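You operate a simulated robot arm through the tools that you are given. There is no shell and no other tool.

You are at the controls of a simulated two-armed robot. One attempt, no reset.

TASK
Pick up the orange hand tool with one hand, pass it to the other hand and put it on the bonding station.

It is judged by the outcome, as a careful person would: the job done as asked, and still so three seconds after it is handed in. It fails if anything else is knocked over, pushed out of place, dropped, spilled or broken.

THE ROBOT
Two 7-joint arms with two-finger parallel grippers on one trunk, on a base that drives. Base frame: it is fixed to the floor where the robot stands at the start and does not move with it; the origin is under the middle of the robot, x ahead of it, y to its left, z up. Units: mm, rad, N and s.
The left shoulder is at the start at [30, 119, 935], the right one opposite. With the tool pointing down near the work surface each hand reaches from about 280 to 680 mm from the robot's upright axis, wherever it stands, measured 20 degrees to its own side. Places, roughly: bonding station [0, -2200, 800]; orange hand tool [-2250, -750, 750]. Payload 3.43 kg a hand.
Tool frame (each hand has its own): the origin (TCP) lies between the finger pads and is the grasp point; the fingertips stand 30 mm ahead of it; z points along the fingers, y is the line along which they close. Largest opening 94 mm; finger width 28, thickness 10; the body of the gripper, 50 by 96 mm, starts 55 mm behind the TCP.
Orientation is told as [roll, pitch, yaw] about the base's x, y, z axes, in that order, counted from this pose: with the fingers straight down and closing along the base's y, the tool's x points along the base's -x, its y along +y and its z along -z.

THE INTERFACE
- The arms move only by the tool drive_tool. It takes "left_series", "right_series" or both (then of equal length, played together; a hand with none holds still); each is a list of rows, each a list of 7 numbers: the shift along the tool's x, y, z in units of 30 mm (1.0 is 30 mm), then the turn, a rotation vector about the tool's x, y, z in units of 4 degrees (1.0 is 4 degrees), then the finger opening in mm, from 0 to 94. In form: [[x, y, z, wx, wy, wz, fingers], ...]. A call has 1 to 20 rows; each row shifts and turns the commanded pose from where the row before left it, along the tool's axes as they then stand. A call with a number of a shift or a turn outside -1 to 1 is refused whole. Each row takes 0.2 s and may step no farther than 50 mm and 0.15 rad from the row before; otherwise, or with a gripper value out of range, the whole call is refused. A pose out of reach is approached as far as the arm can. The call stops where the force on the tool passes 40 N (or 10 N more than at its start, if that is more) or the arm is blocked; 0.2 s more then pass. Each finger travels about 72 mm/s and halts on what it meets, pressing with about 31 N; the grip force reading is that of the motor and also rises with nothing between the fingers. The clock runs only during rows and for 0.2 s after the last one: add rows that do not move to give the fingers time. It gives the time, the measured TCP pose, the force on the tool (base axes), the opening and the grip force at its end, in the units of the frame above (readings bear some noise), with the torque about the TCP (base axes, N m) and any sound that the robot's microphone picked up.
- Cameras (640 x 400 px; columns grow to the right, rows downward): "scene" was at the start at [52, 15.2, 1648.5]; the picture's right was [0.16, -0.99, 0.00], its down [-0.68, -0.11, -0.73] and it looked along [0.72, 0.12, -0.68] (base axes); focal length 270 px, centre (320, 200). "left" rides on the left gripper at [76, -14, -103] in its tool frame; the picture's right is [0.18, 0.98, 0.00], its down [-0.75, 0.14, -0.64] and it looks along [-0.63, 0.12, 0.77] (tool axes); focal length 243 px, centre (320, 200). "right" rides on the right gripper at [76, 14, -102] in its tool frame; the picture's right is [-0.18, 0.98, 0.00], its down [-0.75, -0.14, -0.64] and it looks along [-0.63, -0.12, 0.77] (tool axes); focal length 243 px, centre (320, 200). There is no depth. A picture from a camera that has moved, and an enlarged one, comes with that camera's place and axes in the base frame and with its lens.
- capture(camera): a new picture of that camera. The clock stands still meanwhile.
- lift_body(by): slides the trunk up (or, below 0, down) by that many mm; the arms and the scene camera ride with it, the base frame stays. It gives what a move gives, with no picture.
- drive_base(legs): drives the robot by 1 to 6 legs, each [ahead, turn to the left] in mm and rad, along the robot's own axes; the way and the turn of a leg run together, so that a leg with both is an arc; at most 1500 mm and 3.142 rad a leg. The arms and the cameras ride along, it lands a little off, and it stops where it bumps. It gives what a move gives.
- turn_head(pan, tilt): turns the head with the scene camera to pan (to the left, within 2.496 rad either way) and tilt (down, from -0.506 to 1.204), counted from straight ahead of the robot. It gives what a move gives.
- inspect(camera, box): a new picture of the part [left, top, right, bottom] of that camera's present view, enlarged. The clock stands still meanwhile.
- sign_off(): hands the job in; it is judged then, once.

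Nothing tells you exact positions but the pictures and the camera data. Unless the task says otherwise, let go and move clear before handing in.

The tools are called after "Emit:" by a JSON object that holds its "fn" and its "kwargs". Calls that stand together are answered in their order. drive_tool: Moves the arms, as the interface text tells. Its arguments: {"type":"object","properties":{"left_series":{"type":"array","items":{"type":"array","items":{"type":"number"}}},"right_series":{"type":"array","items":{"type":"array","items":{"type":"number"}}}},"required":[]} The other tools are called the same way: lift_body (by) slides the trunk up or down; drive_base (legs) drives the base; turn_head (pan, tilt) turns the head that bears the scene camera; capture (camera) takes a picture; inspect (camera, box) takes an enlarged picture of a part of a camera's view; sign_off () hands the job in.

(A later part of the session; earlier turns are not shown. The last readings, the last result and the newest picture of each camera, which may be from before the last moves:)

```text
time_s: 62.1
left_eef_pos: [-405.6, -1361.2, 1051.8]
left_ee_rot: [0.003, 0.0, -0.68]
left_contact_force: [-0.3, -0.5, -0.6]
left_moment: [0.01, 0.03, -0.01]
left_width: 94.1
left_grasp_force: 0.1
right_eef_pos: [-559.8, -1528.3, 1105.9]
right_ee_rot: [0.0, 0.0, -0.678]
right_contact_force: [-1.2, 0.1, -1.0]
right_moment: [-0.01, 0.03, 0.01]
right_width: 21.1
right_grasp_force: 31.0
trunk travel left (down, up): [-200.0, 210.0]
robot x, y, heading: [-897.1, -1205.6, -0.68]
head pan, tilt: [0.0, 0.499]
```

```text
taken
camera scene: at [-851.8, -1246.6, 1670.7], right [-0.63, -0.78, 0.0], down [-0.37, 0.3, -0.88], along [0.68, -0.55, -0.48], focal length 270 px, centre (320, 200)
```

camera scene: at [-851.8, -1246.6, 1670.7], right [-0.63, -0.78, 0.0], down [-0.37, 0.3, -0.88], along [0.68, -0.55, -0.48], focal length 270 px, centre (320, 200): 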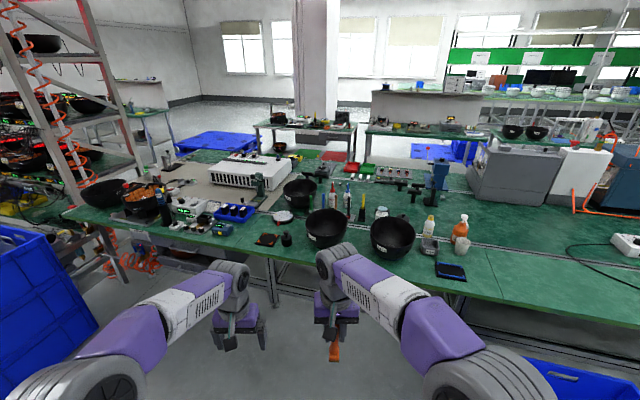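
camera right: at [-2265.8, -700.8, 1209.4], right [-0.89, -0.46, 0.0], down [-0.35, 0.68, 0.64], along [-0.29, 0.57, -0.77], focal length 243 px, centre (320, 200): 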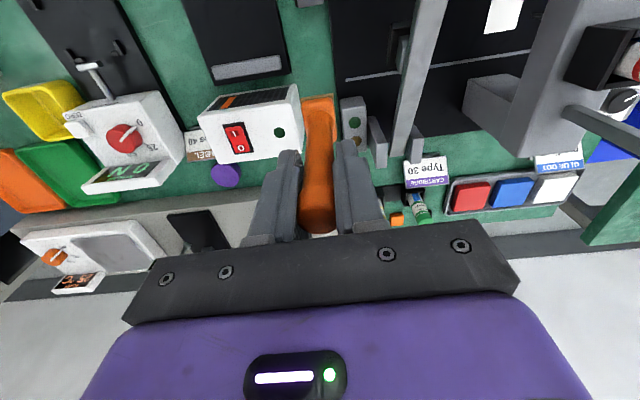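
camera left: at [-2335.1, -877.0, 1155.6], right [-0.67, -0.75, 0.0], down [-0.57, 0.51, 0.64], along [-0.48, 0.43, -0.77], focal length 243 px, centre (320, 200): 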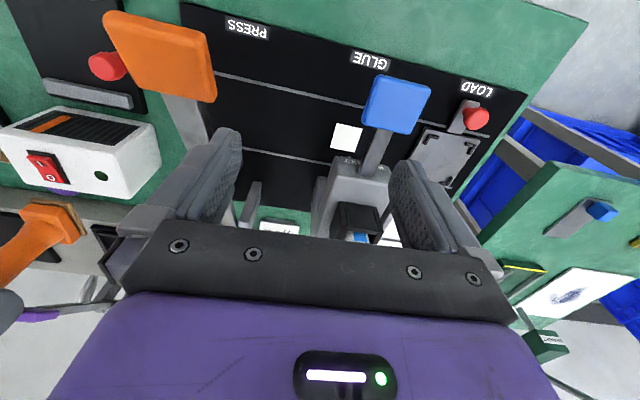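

The bonding bench lies ahead with three black bowls. I enlarge the station area to find the marked spot and free surface.

Emit:
{"fn": "inspect", "kwargs": {"camera": "scene", "box": [250, 150, 490, 300]}}

Emit:
{"fn": "inspect", "kwargs": {"camera": "scene", "box": [240, 160, 380, 260]}}

Emit:
{"fn": "inspect", "kwargs": {"camera": "scene", "box": [360, 160, 500, 300]}}

```text
2.67 times, centred on (370, 225) of scene
camera zoom: at [-851.8, -1246.6, 1670.7], right [-0.63, -0.78, 0.0], down [-0.37, 0.3, -0.88], along [0.68, -0.55, -0.48], focal length 719 px, centre (187, 133)
```

zoom: 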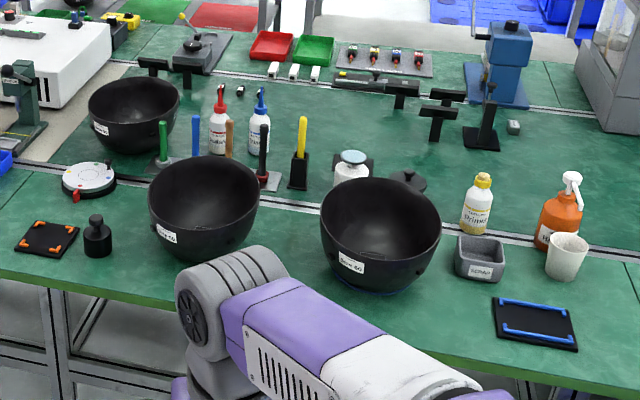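

```text
4.00 times, centred on (310, 210) of scene
camera zoom: at [-851.8, -1246.6, 1670.7], right [-0.63, -0.78, 0.0], down [-0.37, 0.3, -0.88], along [0.68, -0.55, -0.48], focal length 1079 px, centre (360, 160)
```

zoom: 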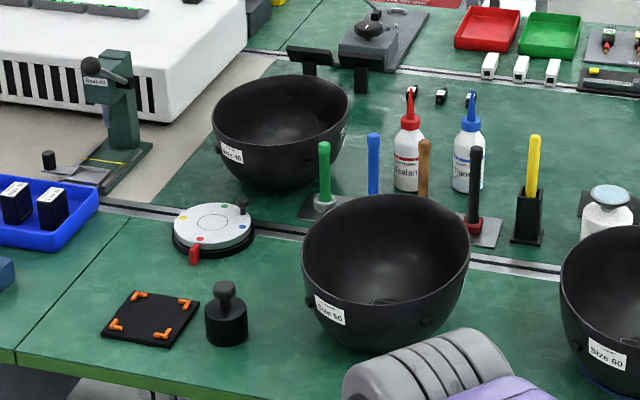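

```text
2.86 times, centred on (430, 230) of scene
camera zoom: at [-851.8, -1246.6, 1670.7], right [-0.63, -0.78, 0.0], down [-0.37, 0.3, -0.88], along [0.68, -0.55, -0.48], focal length 771 px, centre (6, 114)
```

zoom: 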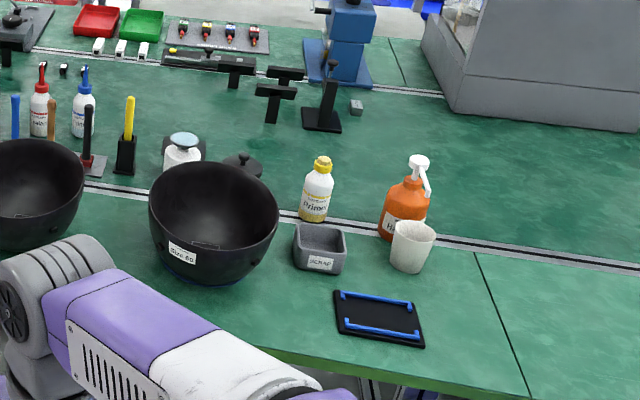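

The bench segment between its two seams (with the bowls, tray and primer) is the bonding station, with clear surface near its front edge. Here in the aisle I have free room for the hand-over, so I first swing the empty left hand to point forward, away from the right hand.

Emit:
{"fn": "drive_tool", "kwargs": {"left_series": [[-0.9, 0.2, 0, 0, 0, 0, 80], [-0.9, 0.2, 0, 0, 0, 0, 70], [0, 0, 0, 0, -1, 0, 70], [0, 0, 0, 0, -1, 0, 70], [0, 0, 0, 0, -1, 0, 70], [0, 0, 0, 0, -1, 0, 70], [0, 0, 0, 0, -1, 0, 70], [0, 0, 0, 0, -1, 0, 70], [0, 0, 0, 0, -1, 0, 70], [0, 0, 0, 0, -1, 0, 70], [0, 0, 0, 0, -1, 0, 70], [0, 0, 0, 0, 0, 0, 70]]}}

Emit:
{"fn": "turn_head", "kwargs": {"pan": 0.0, "tilt": 0.9}}

Emit:
{"fn": "capture", "kwargs": {"camera": "scene"}}

```text
time_s: 64.7
left_eef_pos: [-355.0, -1384.9, 1052.0]
left_ee_rot: [0.002, -0.629, -0.681]
left_contact_force: [-0.9, 0.6, -0.5]
left_moment: [0.02, 0.0, 0.02]
left_width: 70.0
left_grasp_force: 0.1
right_eef_pos: [-559.7, -1527.7, 1105.7]
right_ee_rot: [0.0, 0.0, -0.678]
right_contact_force: [-0.6, 0.9, -1.6]
right_moment: [-0.02, -0.02, 0.01]
right_width: 20.8
right_grasp_force: 31.0
trunk travel left (down, up): [-200.0, 210.0]
robot x, y, heading: [-897.0, -1210.9, -0.679]
head pan, tilt: [0.0, 0.499]
```

```text
time_s: 65.6
left_eef_pos: [-355.9, -1385.0, 1052.3]
left_ee_rot: [0.001, -0.629, -0.681]
left_contact_force: [0.4, 0.4, -0.1]
left_moment: [-0.03, 0.0, 0.03]
left_width: 70.0
left_grasp_force: 0.0
right_eef_pos: [-560.3, -1528.2, 1106.7]
right_ee_rot: [0.0, 0.0, -0.679]
right_contact_force: [0.1, -0.2, -1.6]
right_moment: [-0.02, 0.0, -0.01]
right_width: 20.8
right_grasp_force: 31.0
trunk travel left (down, up): [-200.0, 210.0]
robot x, y, heading: [-897.7, -1212.3, -0.68]
head pan, tilt: [0.0, 0.901]
```

```text
taken
camera scene: at [-863.8, -1236.8, 1637.0], right [-0.63, -0.78, 0.0], down [-0.61, 0.49, -0.62], along [0.48, -0.39, -0.78], focal length 270 px, centre (320, 200)
```

scene: 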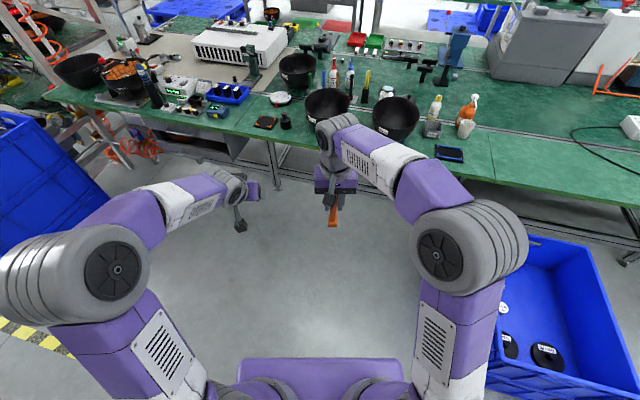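

The left hand turns well. I continue to tilt it until the fingers point forward and 18° below horizontal.

Emit:
{"fn": "drive_tool", "kwargs": {"left_series": [[0, 0, 0, 0, -1, 0, 70], [0, 0, 0, 0, -1, 0, 70], [0, 0, 0, 0, -1, 0, 70], [0, 0, 0, 0, -1, 0, 70], [0, 0, 0, 0, -1, 0, 70], [0, 0, 0, 0, -1, 0, 70], [0, 0, 0, 0, -1, 0, 70], [0, 0, 0, 0, -1, 0, 70], [0, 0, 0, 0, -1, 0, 70], [0, 0, 0, 0, 0, 0, 70]]}}

Emit:
{"fn": "capture", "kwargs": {"camera": "scene"}}

Emit:
{"fn": "capture", "kwargs": {"camera": "left"}}

```text
time_s: 67.8
left_eef_pos: [-353.9, -1384.9, 1053.4]
left_ee_rot: [0.007, -1.258, -0.686]
left_contact_force: [1.1, -0.5, 0.1]
left_moment: [0.01, 0.01, 0.01]
left_width: 69.8
left_grasp_force: 0.2
right_eef_pos: [-560.4, -1528.2, 1106.2]
right_ee_rot: [-0.001, -0.001, -0.679]
right_contact_force: [-0.2, 0.0, 0.5]
right_moment: [0.0, 0.0, -0.02]
right_width: 20.9
right_grasp_force: 31.0
trunk travel left (down, up): [-200.0, 210.0]
robot x, y, heading: [-897.3, -1211.2, -0.676]
head pan, tilt: [0.0, 0.901]
```

```text
taken
camera scene: at [-864.0, -1236.8, 1636.9], right [-0.63, -0.78, 0.0], down [-0.61, 0.49, -0.62], along [0.48, -0.39, -0.78], focal length 270 px, centre (320, 200)
```

scene: 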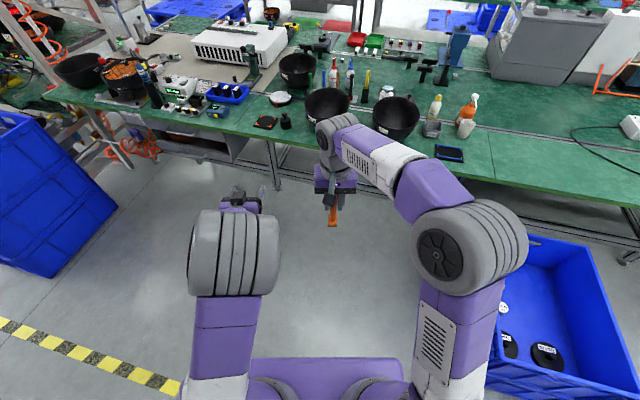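

```text
taken
camera left: at [-457.8, -1320.9, 1012.0], right [0.57, 0.8, -0.17], down [-0.21, 0.35, 0.91], along [0.79, -0.49, 0.36], focal length 243 px, centre (320, 200)
```

left: 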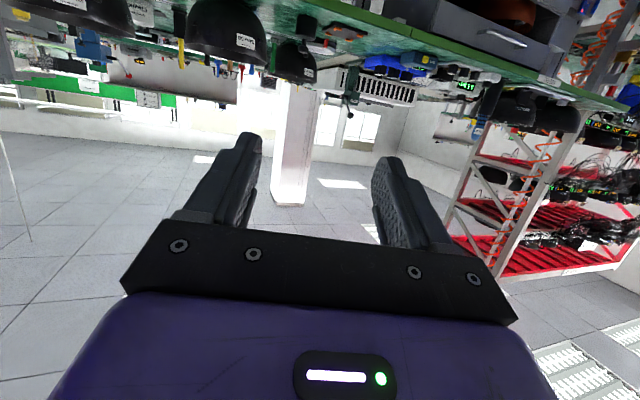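

The left hand now points forward. I move the right hand with the tool to the hand-over spot ahead, slightly left of centre, and draw the left hand back behind it.

Emit:
{"fn": "drive_tool", "kwargs": {"right_series": [[-0.825, 0.717, 0, 0, 0, 0, 10], [-0.825, 0.717, 0, 0, 0, 0, 10], [-0.825, 0.717, 0, 0, 0, 0, 10], [-0.825, 0.717, 0, 0, 0, 0, 10], [0, 0, 0, 0, 0, 0, 10], [0, 0, 0, 0, 0, 0, 10]]}}

Emit:
{"fn": "drive_tool", "kwargs": {"left_series": [[0, 0, -0.8, 0, 0, 0, 70], [0, 0, -0.8, 0, 0, 0, 70], [0, 0, -0.8, 0, 0, 0, 70], [0, 0, 0, 0, 0, 0, 70], [0, 0, 0, 0, 0, 0, 70]]}}

Emit:
{"fn": "capture", "kwargs": {"camera": "scene"}}

Emit:
{"fn": "capture", "kwargs": {"camera": "left"}}

```text
time_s: 69.2
left_eef_pos: [-354.8, -1384.5, 1052.5]
left_ee_rot: [0.005, -1.257, -0.683]
left_contact_force: [0.8, -0.9, -0.5]
left_moment: [0.0, 0.0, -0.01]
left_width: 69.8
left_grasp_force: 0.0
right_eef_pos: [-429.8, -1523.7, 1106.6]
right_ee_rot: [0.0, 0.001, -0.679]
right_contact_force: [-0.4, -0.2, -1.5]
right_moment: [0.01, 0.02, 0.01]
right_width: 20.9
right_grasp_force: 30.8
trunk travel left (down, up): [-200.0, 210.0]
robot x, y, heading: [-900.7, -1211.0, -0.678]
head pan, tilt: [0.0, 0.901]
```

```text
time_s: 70.4
left_eef_pos: [-409.9, -1342.1, 1076.2]
left_ee_rot: [0.006, -1.256, -0.684]
left_contact_force: [-0.6, 1.5, 0.6]
left_moment: [0.01, 0.0, -0.06]
left_width: 70.1
left_grasp_force: 0.1
right_eef_pos: [-430.5, -1523.8, 1106.0]
right_ee_rot: [-0.002, 0.002, -0.678]
right_contact_force: [-0.4, -0.4, -0.4]
right_moment: [0.0, -0.04, -0.01]
right_width: 21.2
right_grasp_force: 30.2
trunk travel left (down, up): [-200.0, 210.0]
robot x, y, heading: [-900.5, -1212.8, -0.678]
head pan, tilt: [0.0, 0.901]
```

```text
taken
camera scene: at [-863.9, -1236.4, 1636.9], right [-0.63, -0.78, 0.0], down [-0.61, 0.49, -0.62], along [0.48, -0.39, -0.78], focal length 270 px, centre (320, 200)
```

scene: 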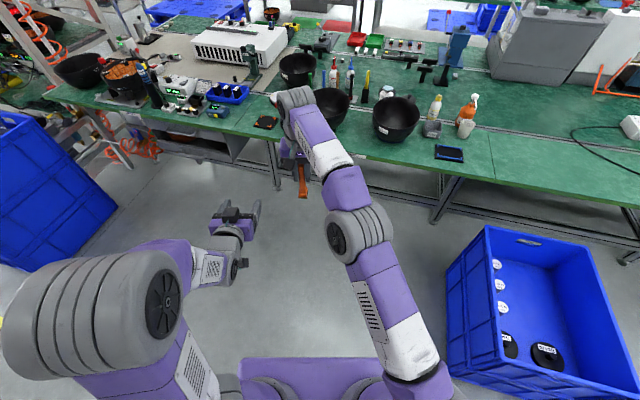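

```text
taken
camera left: at [-512.2, -1278.3, 1036.1], right [0.57, 0.8, -0.17], down [-0.21, 0.35, 0.92], along [0.79, -0.49, 0.36], focal length 243 px, centre (320, 200)
```

left: 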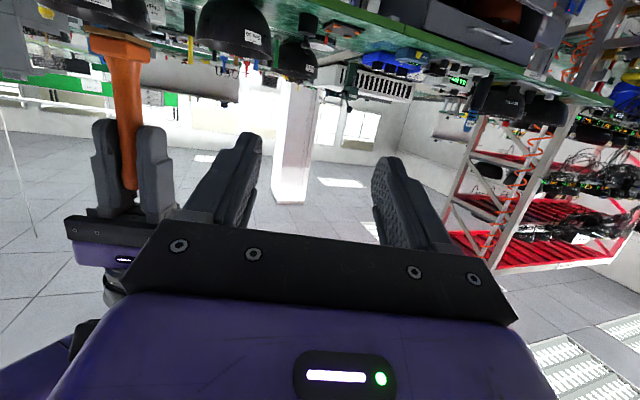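

The left camera sees the tool hanging in the right hand (upside-down view). I enlarge to measure the free part of the handle.

Emit:
{"fn": "inspect", "kwargs": {"camera": "left", "box": [60, 10, 220, 230]}}

Emit:
{"fn": "inspect", "kwargs": {"camera": "scene", "box": [240, 80, 400, 240]}}

```text
1.82 times, centred on (140, 120) of left
camera zoom: at [-512.2, -1278.3, 1036.1], right [0.57, 0.8, -0.17], down [-0.21, 0.35, 0.92], along [0.79, -0.49, 0.36], focal length 441 px, centre (647, 346)
```

zoom: 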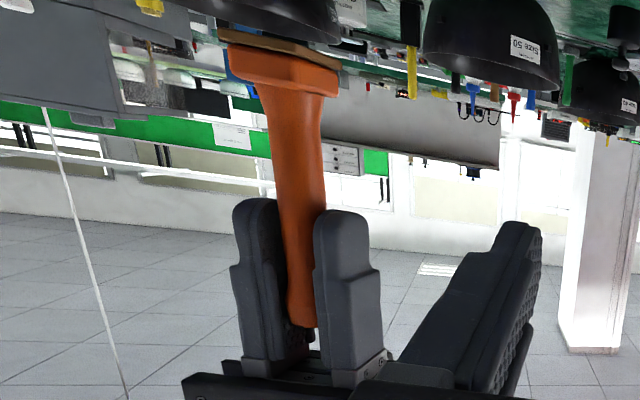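

```text
2.50 times, centred on (320, 160) of scene
camera zoom: at [-863.9, -1236.4, 1636.9], right [-0.63, -0.78, 0.0], down [-0.61, 0.49, -0.62], along [0.48, -0.39, -0.78], focal length 674 px, centre (320, 300)
```

zoom: 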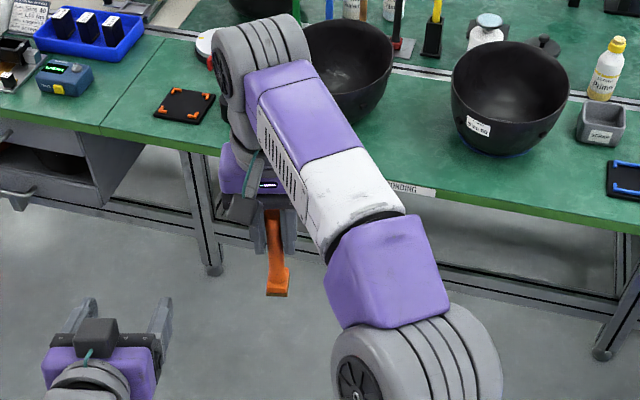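

The tool is 121 mm long with about 42 mm of handle free between the right fingertips and its foot, so the left hand must come in flatter. The front edge label reads "BONDING". I zoom onto the free front area of the station for a placing spot.

Emit:
{"fn": "inspect", "kwargs": {"camera": "scene", "box": [360, 80, 520, 200]}}

Emit:
{"fn": "inspect", "kwargs": {"camera": "scene", "box": [240, 80, 420, 200]}}

```text
3.33 times, centred on (440, 140) of scene
camera zoom: at [-863.9, -1236.4, 1636.9], right [-0.63, -0.78, 0.0], down [-0.61, 0.49, -0.62], along [0.48, -0.39, -0.78], focal length 899 px, centre (-80, 400)
```

zoom: 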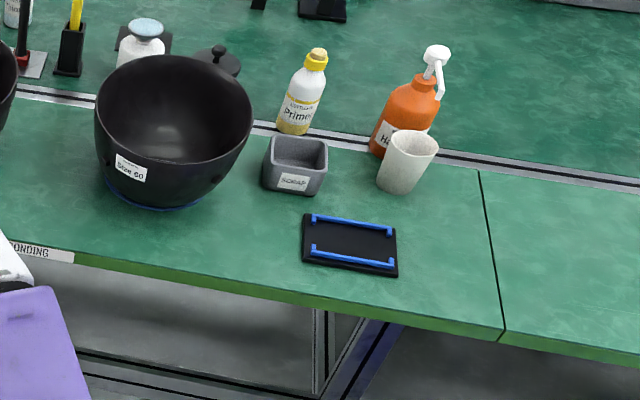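

```text
3.33 times, centred on (330, 140) of scene
camera zoom: at [-863.9, -1236.4, 1636.9], right [-0.63, -0.78, 0.0], down [-0.61, 0.49, -0.62], along [0.48, -0.39, -0.78], focal length 899 px, centre (287, 400)
```

zoom: 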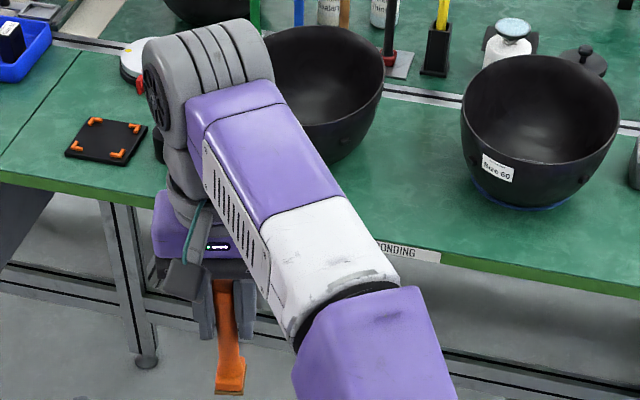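

I flatten the left hand to 10° below horizontal and bring it sideways behind the tool at handle height (z≈1055), staying about 50 mm short of it.

Emit:
{"fn": "drive_tool", "kwargs": {"left_series": [[0, 0, 0, 0, -1, 0, 70], [0, 0, 0, 0, -1, 0, 70], [0.115, -0.858, 0.02, 0, 0, 0, 70], [0.115, -0.858, 0.02, 0, 0, 0, 70], [0.115, -0.858, 0.02, 0, 0, 0, 70], [0, 0, 0, 0, 0, 0, 70]]}}

Emit:
{"fn": "capture", "kwargs": {"camera": "scene"}}

Emit:
{"fn": "capture", "kwargs": {"camera": "left"}}

```text
time_s: 71.8
left_eef_pos: [-447.5, -1407.0, 1066.6]
left_ee_rot: [0.012, -1.397, -0.691]
left_contact_force: [-0.3, -0.1, 0.5]
left_moment: [0.01, 0.0, 0.02]
left_width: 70.0
left_grasp_force: 0.1
left hand out of reach, approached as far as the arm can: row 1, 2
right_eef_pos: [-428.7, -1524.0, 1106.1]
right_ee_rot: [-0.001, 0.001, -0.678]
right_contact_force: [0.2, -0.4, -0.4]
right_moment: [0.02, -0.03, 0.01]
right_width: 21.0
right_grasp_force: 30.9
trunk travel left (down, up): [-200.0, 210.0]
robot x, y, heading: [-900.6, -1209.1, -0.682]
head pan, tilt: [0.0, 0.901]
```

```text
taken
camera scene: at [-863.7, -1236.7, 1636.9], right [-0.63, -0.78, 0.0], down [-0.61, 0.49, -0.62], along [0.48, -0.39, -0.78], focal length 270 px, centre (320, 200)
```

scene: 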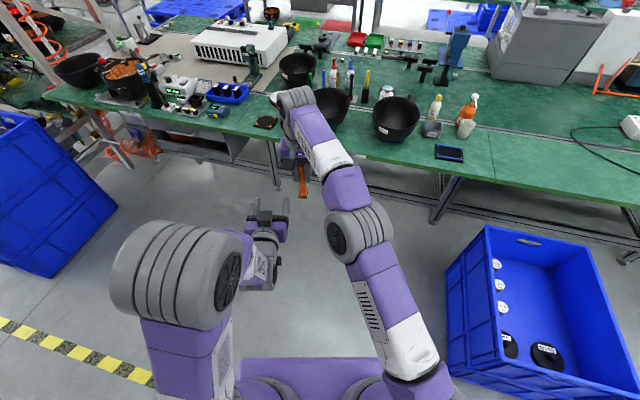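

```text
taken
camera left: at [-545.6, -1347.7, 1010.6], right [0.59, 0.79, -0.18], down [-0.3, 0.42, 0.85], along [0.75, -0.45, 0.49], focal length 243 px, centre (320, 200)
```

left: 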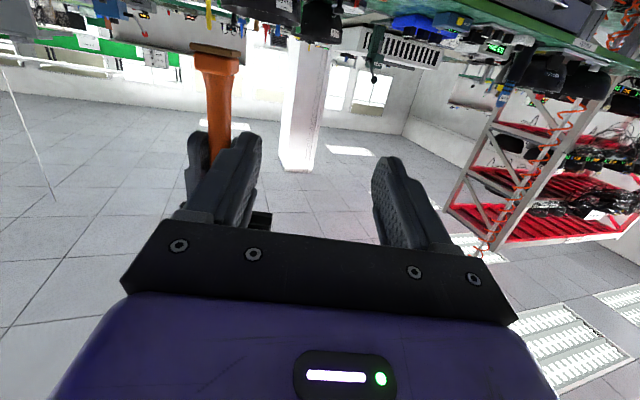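

The hand holds its orientation. I continue sideways until it is centred on the handle.

Emit:
{"fn": "drive_tool", "kwargs": {"left_series": [[0.127, -0.869, 0.022, 0, 0, 0, 70], [0.127, -0.869, 0.022, 0, 0, 0, 70], [0.127, -0.869, 0.022, 0, 0, 0, 70], [0, 0, 0, 0, 0, 0, 70], [0, 0, 0, 0, 0, 0, 70]]}}

Emit:
{"fn": "capture", "kwargs": {"camera": "scene"}}

Emit:
{"fn": "capture", "kwargs": {"camera": "left"}}

Emit:
{"fn": "capture", "kwargs": {"camera": "right"}}

```text
time_s: 73.0
left_eef_pos: [-497.8, -1468.2, 1052.4]
left_ee_rot: [0.01, -1.397, -0.689]
left_contact_force: [-0.6, 0.8, 0.3]
left_moment: [0.01, 0.0, 0.03]
left_width: 70.1
left_grasp_force: 0.1
right_eef_pos: [-429.2, -1525.0, 1106.3]
right_ee_rot: [0.0, 0.001, -0.678]
right_contact_force: [-0.1, -0.5, -1.6]
right_moment: [0.0, 0.02, 0.0]
right_width: 21.1
right_grasp_force: 30.1
trunk travel left (down, up): [-200.0, 210.0]
robot x, y, heading: [-898.5, -1209.4, -0.679]
head pan, tilt: [0.0, 0.901]
```

```text
taken
camera scene: at [-864.0, -1237.0, 1636.9], right [-0.63, -0.78, 0.0], down [-0.61, 0.49, -0.62], along [0.48, -0.39, -0.78], focal length 270 px, centre (320, 200)
```

scene: 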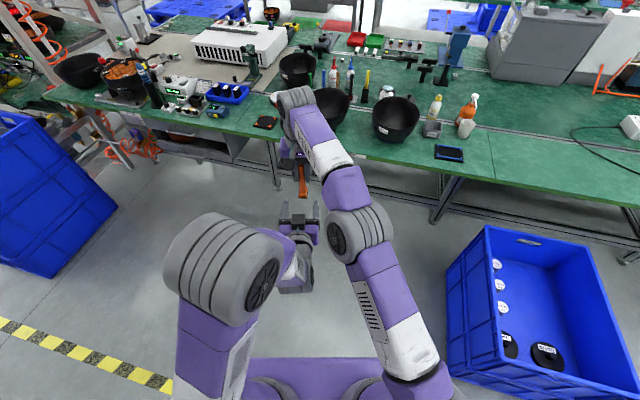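

```text
taken
camera left: at [-594.6, -1408.5, 996.7], right [0.59, 0.79, -0.18], down [-0.3, 0.42, 0.85], along [0.75, -0.45, 0.49], focal length 243 px, centre (320, 200)
```

left: 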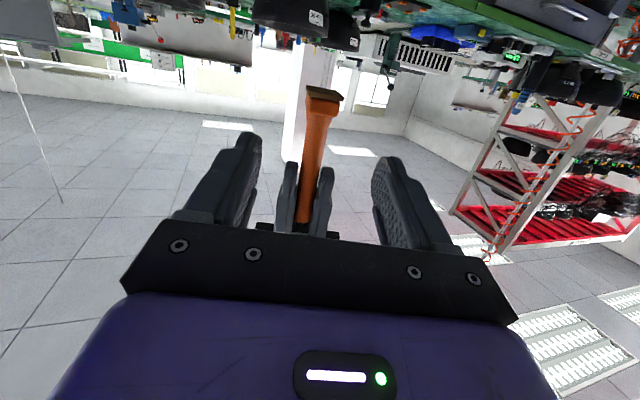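

```text
taken
camera right: at [-480.9, -1464.8, 1209.0], right [0.76, 0.65, 0.0], down [0.5, -0.58, 0.64], along [0.42, -0.49, -0.77], focal length 243 px, centre (320, 200)
```

right: 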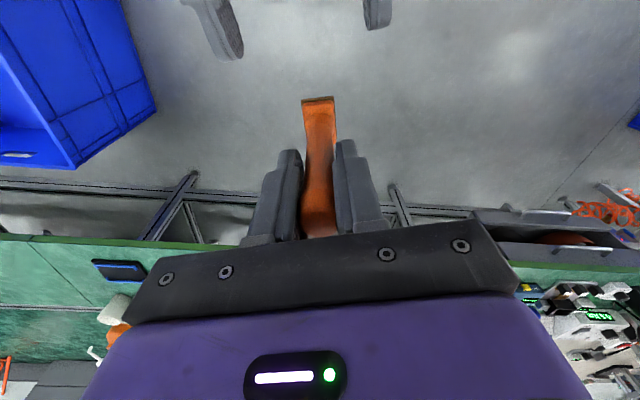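

Laterally the left hand seems centred on the handle. I check closely before moving in.

Emit:
{"fn": "inspect", "kwargs": {"camera": "left", "box": [240, 60, 400, 240]}}

Emit:
{"fn": "inspect", "kwargs": {"camera": "right", "box": [200, 0, 420, 250]}}

Emit:
{"fn": "inspect", "kwargs": {"camera": "scene", "box": [240, 120, 380, 300]}}

```text
2.22 times, centred on (320, 150) of left
camera zoom: at [-594.6, -1408.5, 996.7], right [0.59, 0.79, -0.18], down [-0.3, 0.42, 0.85], along [0.75, -0.45, 0.49], focal length 539 px, centre (320, 311)
```

zoom: 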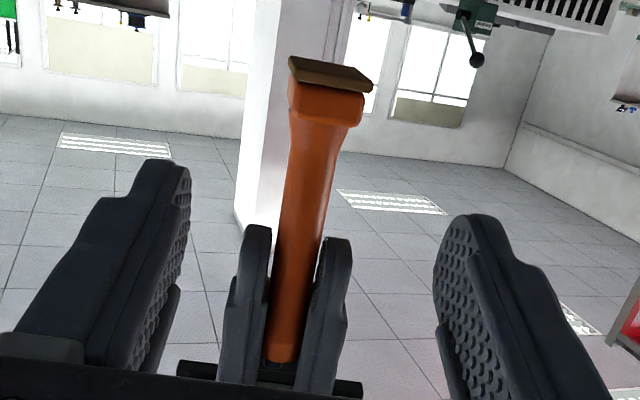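

```text
1.60 times, centred on (310, 125) of right
camera zoom: at [-480.9, -1464.8, 1209.0], right [0.76, 0.65, 0.0], down [0.5, -0.58, 0.64], along [0.42, -0.49, -0.77], focal length 388 px, centre (336, 320)
```

zoom: 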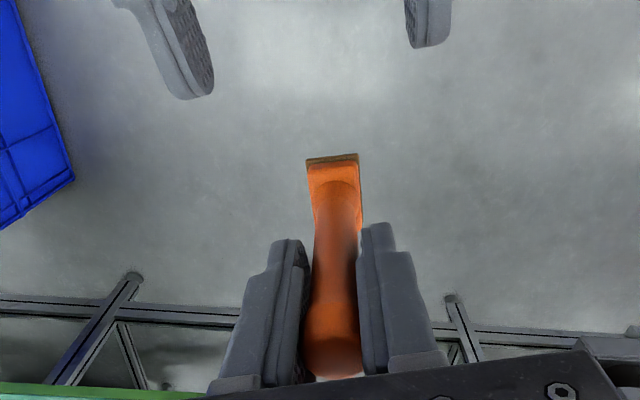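

```text
2.22 times, centred on (310, 210) of scene
camera zoom: at [-864.0, -1237.0, 1636.9], right [-0.63, -0.78, 0.0], down [-0.61, 0.49, -0.62], along [0.48, -0.39, -0.78], focal length 600 px, centre (342, 178)
```

zoom: 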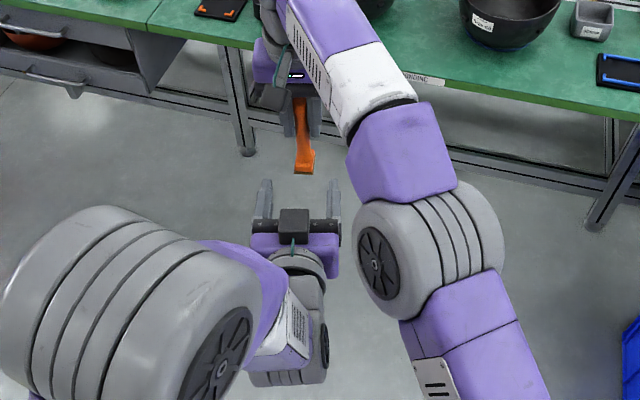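

The free handle span is centred on the left TCP height (1052). I move the left hand in over the handle in two steps.

Emit:
{"fn": "drive_tool", "kwargs": {"left_series": [[-0.117, -0.02, 0.665, 0, 0, 0, 70], [-0.117, -0.02, 0.665, 0, 0, 0, 70], [0, 0, 0, 0, 0, 0, 70], [0, 0, 0, 0, 0, 0, 70]]}}

Emit:
{"fn": "capture", "kwargs": {"camera": "left"}}

Emit:
{"fn": "inspect", "kwargs": {"camera": "right", "box": [200, 0, 420, 250]}}

```text
time_s: 74.0
left_eef_pos: [-466.6, -1494.8, 1052.6]
left_ee_rot: [0.012, -1.397, -0.69]
left_contact_force: [0.4, -0.2, 0.5]
left_moment: [-0.01, 0.01, -0.01]
left_width: 69.9
left_grasp_force: 0.0
right_eef_pos: [-430.2, -1524.3, 1106.7]
right_ee_rot: [0.0, 0.0, -0.68]
right_contact_force: [-0.8, 0.3, -1.4]
right_moment: [-0.01, -0.01, 0.01]
right_width: 21.0
right_grasp_force: 30.9
trunk travel left (down, up): [-200.0, 210.0]
robot x, y, heading: [-901.5, -1211.3, -0.681]
head pan, tilt: [0.0, 0.901]
```

```text
taken
camera left: at [-564.7, -1433.6, 997.2], right [0.59, 0.79, -0.18], down [-0.3, 0.42, 0.85], along [0.75, -0.45, 0.49], focal length 243 px, centre (320, 200)
```

left: 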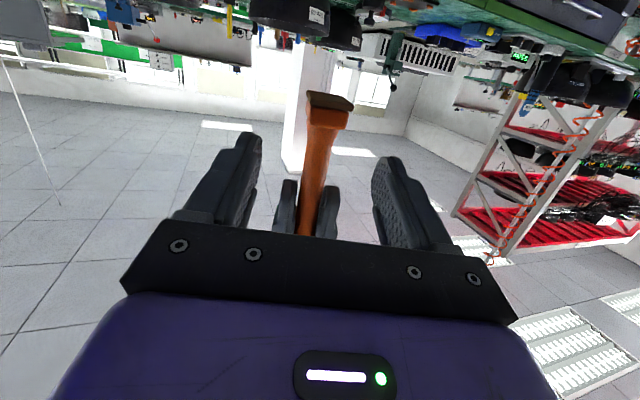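

```text
1.60 times, centred on (310, 125) of right
camera zoom: at [-480.7, -1464.6, 1209.0], right [0.76, 0.65, 0.0], down [0.5, -0.58, 0.64], along [0.42, -0.49, -0.77], focal length 388 px, centre (336, 320)
```

zoom: 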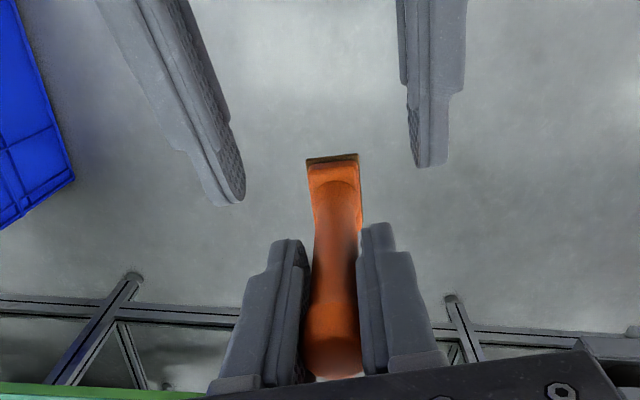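

The handle lies centred between the left fingers. I advance the last 40 mm.

Emit:
{"fn": "drive_tool", "kwargs": {"left_series": [[-0.117, 0, 0.665, 0, 0, 0, 70], [-0.117, 0, 0.665, 0, 0, 0, 70], [0, 0, 0, 0, 0, 0, 70], [0, 0, 0, 0, 0, 0, 70]]}}

Emit:
{"fn": "capture", "kwargs": {"camera": "left"}}

Emit:
{"fn": "inspect", "kwargs": {"camera": "right", "box": [200, 0, 420, 250]}}

Emit:
{"fn": "inspect", "kwargs": {"camera": "scene", "box": [240, 120, 380, 300]}}

```text
time_s: 75.0
left_eef_pos: [-434.4, -1521.3, 1054.1]
left_ee_rot: [0.011, -1.397, -0.689]
left_contact_force: [-1.1, 0.5, 0.7]
left_moment: [0.0, -0.01, 0.01]
left_width: 70.1
left_grasp_force: 0.1
right_eef_pos: [-429.3, -1524.5, 1106.2]
right_ee_rot: [0.0, -0.001, -0.68]
right_contact_force: [0.2, -0.1, -0.1]
right_moment: [0.01, -0.03, -0.01]
right_width: 21.1
right_grasp_force: 31.1
trunk travel left (down, up): [-200.0, 210.0]
robot x, y, heading: [-899.2, -1208.0, -0.683]
head pan, tilt: [0.0, 0.901]
```

```text
taken
camera left: at [-531.2, -1462.0, 997.9], right [0.59, 0.79, -0.18], down [-0.3, 0.42, 0.85], along [0.75, -0.45, 0.49], focal length 243 px, centre (320, 200)
```

left: 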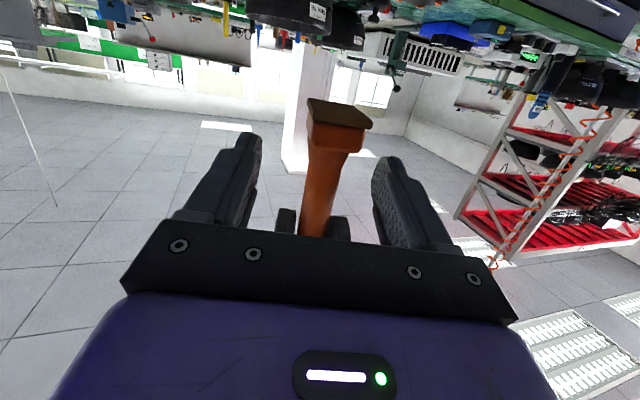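

```text
1.60 times, centred on (310, 125) of right
camera zoom: at [-480.6, -1464.6, 1208.9], right [0.76, 0.65, 0.0], down [0.5, -0.58, 0.64], along [0.42, -0.49, -0.77], focal length 388 px, centre (336, 320)
```

zoom: 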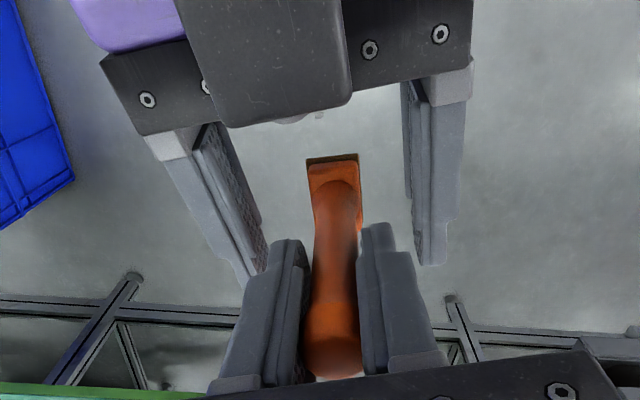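

```text
2.22 times, centred on (310, 210) of scene
camera zoom: at [-863.7, -1236.9, 1636.9], right [-0.63, -0.78, 0.0], down [-0.61, 0.49, -0.62], along [0.48, -0.39, -0.78], focal length 600 px, centre (342, 178)
```

zoom: 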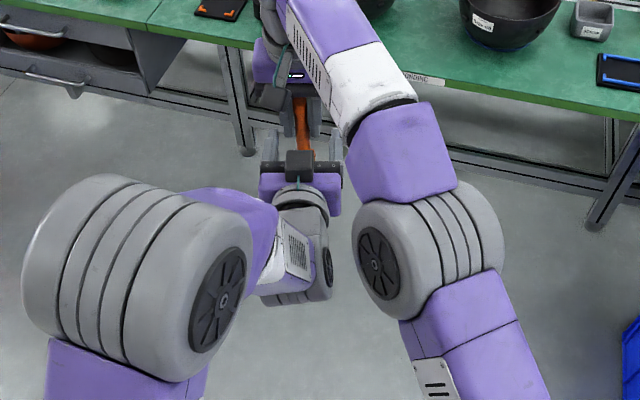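

The left fingers straddle the free part of the handle. I close the left hand while the right keeps holding.

Emit:
{"fn": "drive_tool", "kwargs": {"left_series": [[0, 0, 0, 0, 0, 0, 45], [0, 0, 0, 0, 0, 0, 30], [0, 0, 0, 0, 0, 0, 20], [0, 0, 0, 0, 0, 0, 10], [0, 0, 0, 0, 0, 0, 5], [0, 0, 0, 0, 0, 0, 5]]}}

Emit:
{"fn": "capture", "kwargs": {"camera": "left"}}

Emit:
{"fn": "inspect", "kwargs": {"camera": "right", "box": [200, 0, 420, 250]}}

```text
time_s: 76.4
left_eef_pos: [-433.7, -1522.3, 1054.3]
left_ee_rot: [0.012, -1.397, -0.69]
left_contact_force: [2.3, 2.7, -0.4]
left_moment: [-0.04, 0.05, 0.04]
left_width: 22.6
left_grasp_force: 31.6
right_eef_pos: [-429.6, -1525.4, 1106.2]
right_ee_rot: [0.002, -0.001, -0.679]
right_contact_force: [-3.4, -1.3, -0.3]
right_moment: [-0.07, 0.1, 0.01]
right_width: 21.2
right_grasp_force: 31.0
trunk travel left (down, up): [-200.0, 210.0]
robot x, y, heading: [-897.4, -1211.6, -0.68]
head pan, tilt: [0.0, 0.901]
```

```text
taken
camera left: at [-531.2, -1461.7, 998.0], right [0.59, 0.79, -0.18], down [-0.3, 0.42, 0.85], along [0.75, -0.45, 0.49], focal length 243 px, centre (320, 200)
```

left: 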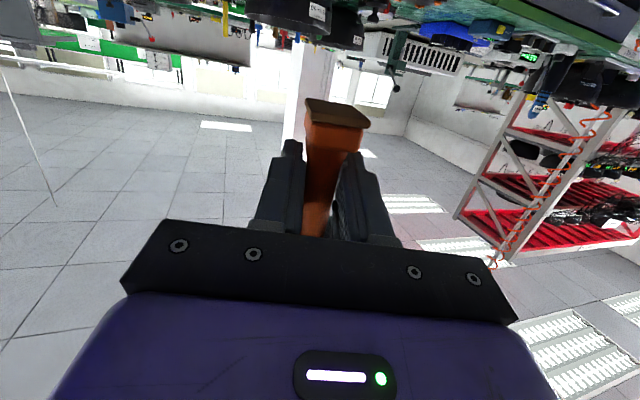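

```text
1.60 times, centred on (310, 125) of right
camera zoom: at [-480.8, -1464.8, 1209.0], right [0.76, 0.65, 0.0], down [0.5, -0.58, 0.64], along [0.42, -0.49, -0.77], focal length 388 px, centre (336, 320)
```

zoom: 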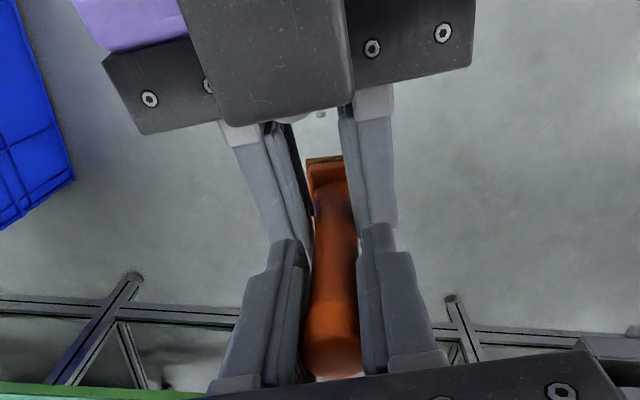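

The left hand holds it (22.6 mm, 31 N) with low side forces. Now I open the right hand and rise off the handle.

Emit:
{"fn": "drive_tool", "kwargs": {"right_series": [[0, 0, 0, 0, 0, 0, 30], [0, 0, 0, 0, 0, 0, 45], [0, 0, 0, 0, 0, 0, 60], [0, 0, 0, 0, 0, 0, 60]]}}

Emit:
{"fn": "capture", "kwargs": {"camera": "left"}}

Emit:
{"fn": "inspect", "kwargs": {"camera": "right", "box": [200, 0, 420, 250]}}

```text
time_s: 77.4
left_eef_pos: [-432.6, -1521.2, 1053.6]
left_ee_rot: [0.009, -1.396, -0.689]
left_contact_force: [0.2, -0.4, -0.7]
left_moment: [0.01, 0.02, 0.0]
left_width: 22.3
left_grasp_force: 31.2
right_eef_pos: [-428.8, -1523.0, 1106.8]
right_ee_rot: [0.001, 0.0, -0.68]
right_contact_force: [0.1, 0.3, -1.0]
right_moment: [0.0, 0.03, 0.0]
right_width: 60.1
right_grasp_force: 0.0
trunk travel left (down, up): [-200.0, 210.0]
robot x, y, heading: [-896.8, -1209.2, -0.679]
head pan, tilt: [0.0, 0.901]
```

```text
taken
camera left: at [-531.4, -1461.9, 998.0], right [0.59, 0.79, -0.18], down [-0.3, 0.42, 0.85], along [0.75, -0.45, 0.49], focal length 243 px, centre (320, 200)
```

left: 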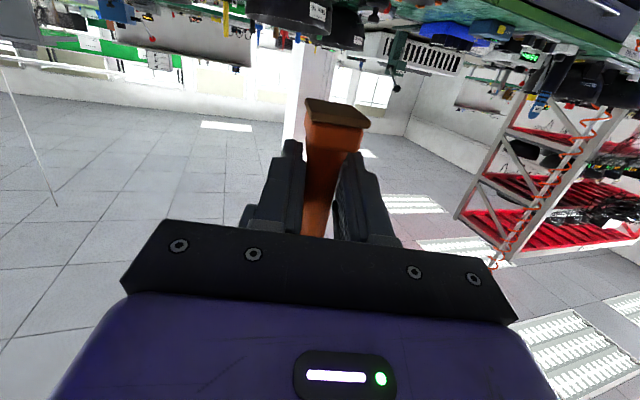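

```text
1.60 times, centred on (310, 125) of right
camera zoom: at [-480.7, -1464.6, 1209.0], right [0.76, 0.65, 0.0], down [0.5, -0.58, 0.64], along [0.42, -0.49, -0.77], focal length 388 px, centre (336, 320)
```

zoom: 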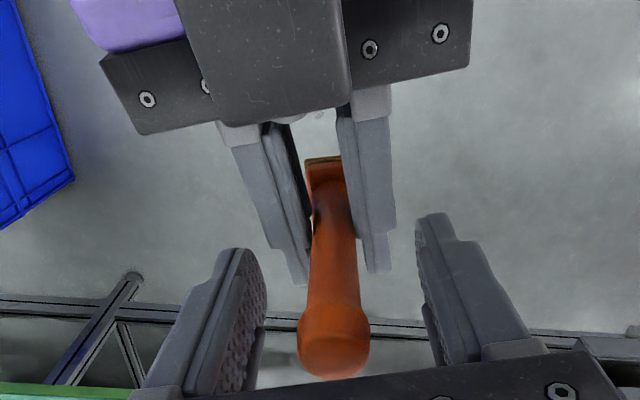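

The tool stays put in the left hand. I raise the right hand clear above the handle and take it off to the right.

Emit:
{"fn": "drive_tool", "kwargs": {"right_series": [[0, 0, -0.8, 0, 0, 0, 65], [0, 0, -0.9, 0, 0, 0, 65], [0, 0, -0.9, 0, 0, 0, 65], [0, 0, -0.6, 0, 0, 0, 65], [0, 0, 0, 0, 0, 0, 65]]}}

Emit:
{"fn": "capture", "kwargs": {"camera": "scene"}}

Emit:
{"fn": "capture", "kwargs": {"camera": "right"}}

```text
time_s: 78.6
left_eef_pos: [-432.1, -1522.7, 1053.9]
left_ee_rot: [0.01, -1.397, -0.688]
left_contact_force: [0.4, -0.5, -0.2]
left_moment: [-0.02, 0.0, 0.01]
left_width: 22.5
left_grasp_force: 30.7
right_eef_pos: [-460.0, -1510.9, 1180.7]
right_ee_rot: [0.0, 0.001, -0.678]
right_contact_force: [0.0, 0.2, -1.1]
right_moment: [0.0, 0.0, 0.01]
right_width: 64.9
right_grasp_force: 0.1
right hand out of reach, approached as far as the arm can: row 1, 2, 3, 4
trunk travel left (down, up): [-200.0, 210.0]
robot x, y, heading: [-902.5, -1215.3, -0.68]
head pan, tilt: [0.0, 0.901]
```

```text
taken
camera scene: at [-862.8, -1237.1, 1636.9], right [-0.63, -0.78, 0.0], down [-0.61, 0.49, -0.62], along [0.48, -0.39, -0.78], focal length 270 px, centre (320, 200)
```

scene: 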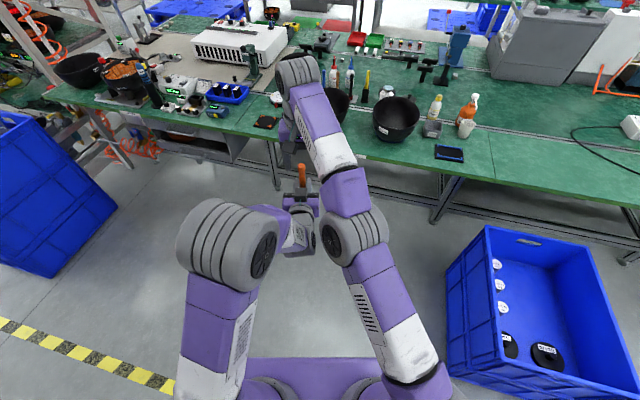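

```text
taken
camera right: at [-510.3, -1451.7, 1283.0], right [0.76, 0.65, 0.0], down [0.5, -0.58, 0.64], along [0.42, -0.49, -0.77], focal length 243 px, centre (320, 200)
```

right: 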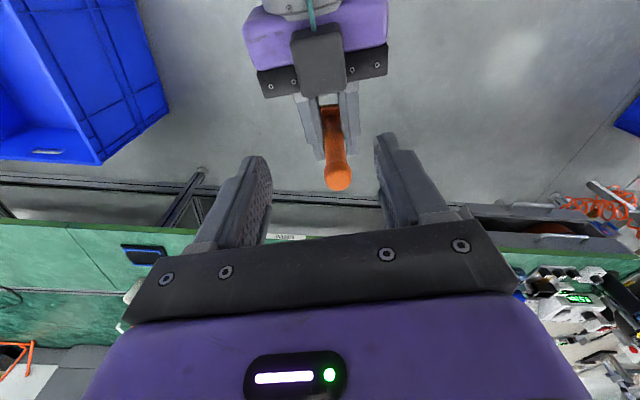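

The right fingers are just above the handle top. I move the right hand sideways to the right, away from the tool.

Emit:
{"fn": "drive_tool", "kwargs": {"right_series": [[0, -0.6, 0, 0, 0, 0, 65], [0, -1, 0, 0, 0, 0, 65], [0, -1, 0, 0, 0, 0, 65], [0, -1, 0, 0, 0, 0, 65], [0, -1, 0, 0, 0, 0, 65], [0, -1, 0, 0, 0, 0, 65], [0, -1, 0, 0, 0, 0, 65], [0, -1, 0, 0, 0, 0, 65], [0, 0, 0, 0, 0, 0, 65]]}}

Emit:
{"fn": "capture", "kwargs": {"camera": "scene"}}

Emit:
{"fn": "capture", "kwargs": {"camera": "left"}}

```text
time_s: 80.6
left_eef_pos: [-433.0, -1520.9, 1054.6]
left_ee_rot: [0.008, -1.396, -0.686]
left_contact_force: [-0.7, -0.5, 0.0]
left_moment: [-0.02, 0.0, 0.01]
left_width: 22.5
left_grasp_force: 31.0
right_eef_pos: [-601.9, -1691.5, 1184.3]
right_ee_rot: [-0.001, 0.0, -0.678]
right_contact_force: [0.2, -0.9, 0.0]
right_moment: [-0.02, -0.02, 0.02]
right_width: 65.0
right_grasp_force: 0.0
trunk travel left (down, up): [-200.0, 210.0]
robot x, y, heading: [-899.4, -1212.3, -0.676]
head pan, tilt: [0.0, 0.901]
```

```text
taken
camera scene: at [-863.5, -1236.3, 1636.9], right [-0.63, -0.78, 0.0], down [-0.61, 0.49, -0.62], along [0.48, -0.39, -0.78], focal length 270 px, centre (320, 200)
```

scene: 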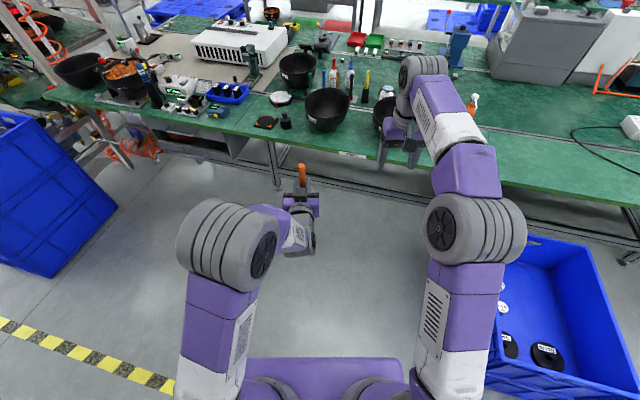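

```text
taken
camera left: at [-531.2, -1461.5, 998.0], right [0.59, 0.79, -0.18], down [-0.3, 0.42, 0.85], along [0.75, -0.45, 0.49], focal length 243 px, centre (320, 200)
```

left: 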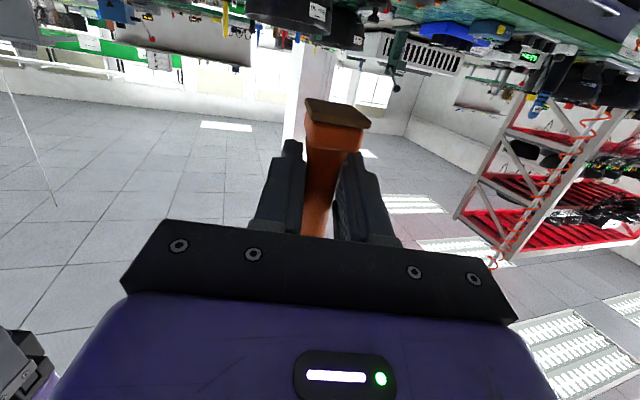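

The pass is done: the tool stands upright in the left hand. I pull the right hand back and drive toward the free spot on the bonding station between the "Size 60" bowl and the blue-railed tray.

Emit:
{"fn": "drive_tool", "kwargs": {"right_series": [[1, 0, 0, 0, 0, 0, 65], [1, 0, 0, 0, 0, 0, 65], [1, 0, 0, 0, 0, 0, 65], [1, 0, 0, 0, 0, 0, 65], [1, 0, 0, 0, 0, 0, 65], [1, 0, 0, 0, 0, 0, 65], [0, 0, 0, 0, 0, 0, 65]]}}

Emit:
{"fn": "drive_base", "kwargs": {"legs": [[0, -0.692], [415, 0], [0, 0.426]]}}

Emit:
{"fn": "capture", "kwargs": {"camera": "scene"}}

Emit:
{"fn": "capture", "kwargs": {"camera": "left"}}

```text
time_s: 82.2
left_eef_pos: [-432.7, -1521.8, 1054.6]
left_ee_rot: [0.011, -1.396, -0.689]
left_contact_force: [0.0, 0.0, -0.4]
left_moment: [-0.01, -0.04, 0.01]
left_width: 22.5
left_grasp_force: 31.3
right_eef_pos: [-743.2, -1576.0, 1184.0]
right_ee_rot: [0.0, 0.001, -0.679]
right_contact_force: [0.4, 0.2, 0.3]
right_moment: [0.0, 0.01, 0.01]
right_width: 65.2
right_grasp_force: 0.1
trunk travel left (down, up): [-200.0, 210.0]
robot x, y, heading: [-902.2, -1215.5, -0.679]
head pan, tilt: [0.0, 0.901]
```

```text
time_s: 88.0
left_eef_pos: [-464.9, -2057.0, 1053.1]
left_ee_rot: [0.009, -1.396, -0.974]
left_contact_force: [-0.3, 0.1, 0.5]
left_moment: [0.02, -0.02, -0.01]
left_width: 22.2
left_grasp_force: 30.7
right_eef_pos: [-778.4, -2023.9, 1184.4]
right_ee_rot: [0.0, 0.0, -0.964]
right_contact_force: [-0.4, -0.7, 0.7]
right_moment: [-0.05, 0.01, 0.01]
right_width: 64.9
right_grasp_force: 0.1
trunk travel left (down, up): [-200.0, 210.0]
robot x, y, heading: [-825.9, -1628.8, -0.96]
head pan, tilt: [0.0, 0.901]
```

```text
taken
camera scene: at [-797.6, -1662.4, 1636.9], right [-0.82, -0.57, 0.0], down [-0.45, 0.64, -0.62], along [0.35, -0.51, -0.78], focal length 270 px, centre (320, 200)
```

scene: 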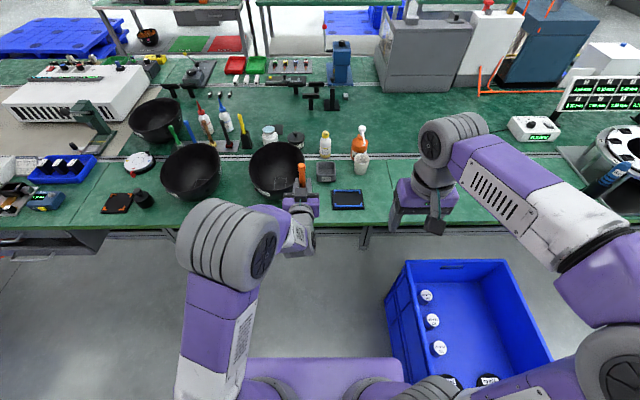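

```text
taken
camera left: at [-541.4, -1972.2, 997.9], right [0.79, 0.59, -0.18], down [-0.17, 0.49, 0.85], along [0.59, -0.64, 0.49], focal length 243 px, centre (320, 200)
```

left: 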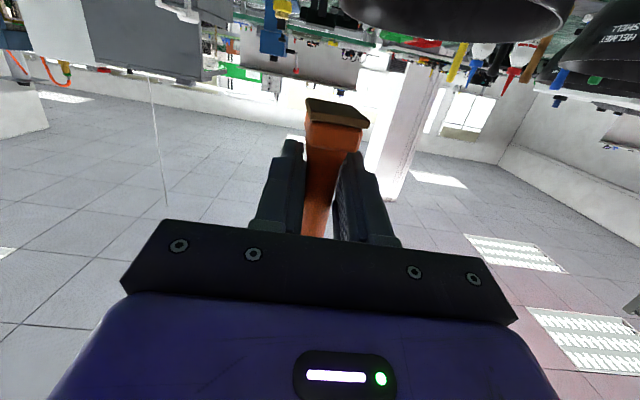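

I am squared up to the station. I zoom in to fix the spot's coordinates.

Emit:
{"fn": "inspect", "kwargs": {"camera": "scene", "box": [240, 120, 400, 240]}}

Emit:
{"fn": "turn_head", "kwargs": {"pan": 0.0, "tilt": 0.6}}

Emit:
{"fn": "inspect", "kwargs": {"camera": "scene", "box": [230, 200, 410, 340]}}

```text
3.33 times, centred on (320, 180) of scene
camera zoom: at [-797.6, -1662.4, 1636.9], right [-0.82, -0.57, 0.0], down [-0.45, 0.64, -0.62], along [0.35, -0.51, -0.78], focal length 899 px, centre (320, 267)
```

zoom: 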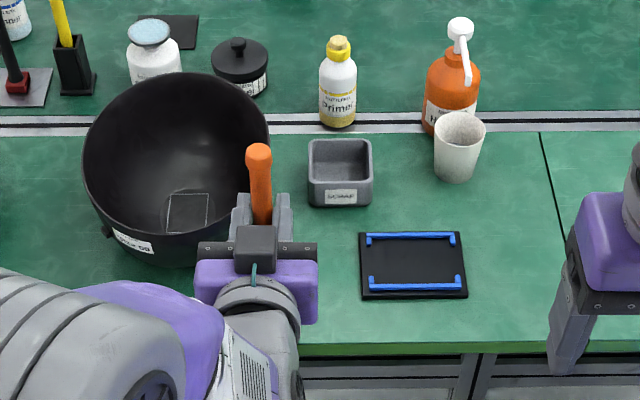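

```text
time_s: 88.8
left_eef_pos: [-465.2, -2057.2, 1053.6]
left_ee_rot: [0.01, -1.397, -0.975]
left_contact_force: [-0.6, 0.6, -0.4]
left_moment: [0.01, -0.03, -0.03]
left_width: 22.1
left_grasp_force: 30.9
right_eef_pos: [-778.1, -2023.0, 1184.6]
right_ee_rot: [0.001, 0.002, -0.963]
right_contact_force: [0.4, 0.3, -0.7]
right_moment: [0.0, 0.02, -0.01]
right_width: 65.3
right_grasp_force: 0.1
trunk travel left (down, up): [-200.0, 210.0]
robot x, y, heading: [-824.5, -1627.2, -0.965]
head pan, tilt: [0.0, 0.6]
```

```text
2.86 times, centred on (320, 270) of scene
camera zoom: at [-790.6, -1673.1, 1661.6], right [-0.82, -0.57, 0.0], down [-0.32, 0.46, -0.82], along [0.47, -0.68, -0.57], focal length 771 px, centre (320, 0)
```

zoom: 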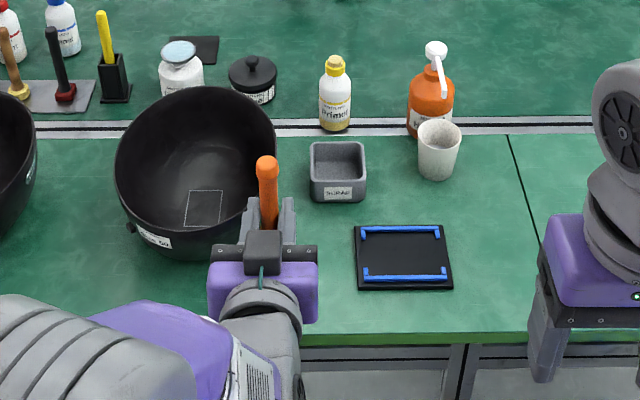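

The free spot is about 70 mm inside the front edge, between the bowl and the blue-railed tray. I use the right wrist camera for a second line of sight to get the table height.

Emit:
{"fn": "capture", "kwargs": {"camera": "right"}}

Emit:
{"fn": "inspect", "kwargs": {"camera": "right", "box": [400, 60, 620, 220]}}

```text
taken
camera right: at [-810.4, -1951.0, 1287.2], right [0.91, 0.41, 0.0], down [0.31, -0.7, 0.64], along [0.26, -0.59, -0.77], focal length 243 px, centre (320, 200)
```

right: 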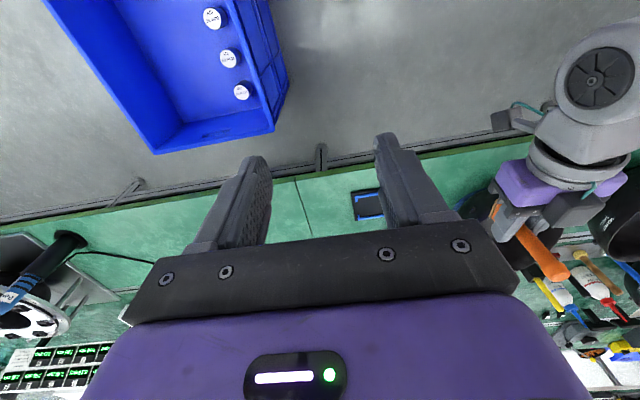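

```text
2.50 times, centred on (510, 140) of right
camera zoom: at [-810.4, -1951.0, 1287.2], right [0.91, 0.41, 0.0], down [0.31, -0.7, 0.64], along [0.26, -0.59, -0.77], focal length 606 px, centre (-155, 350)
```

zoom: 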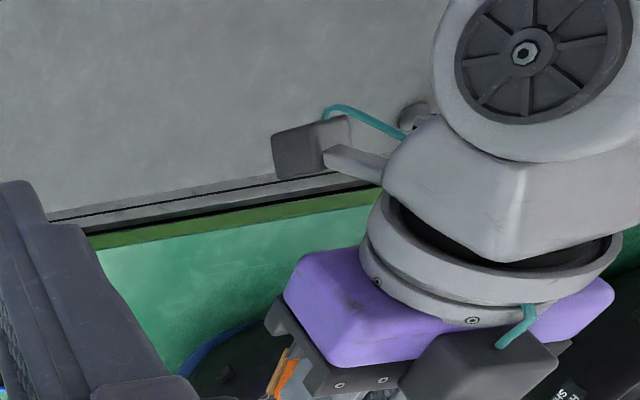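

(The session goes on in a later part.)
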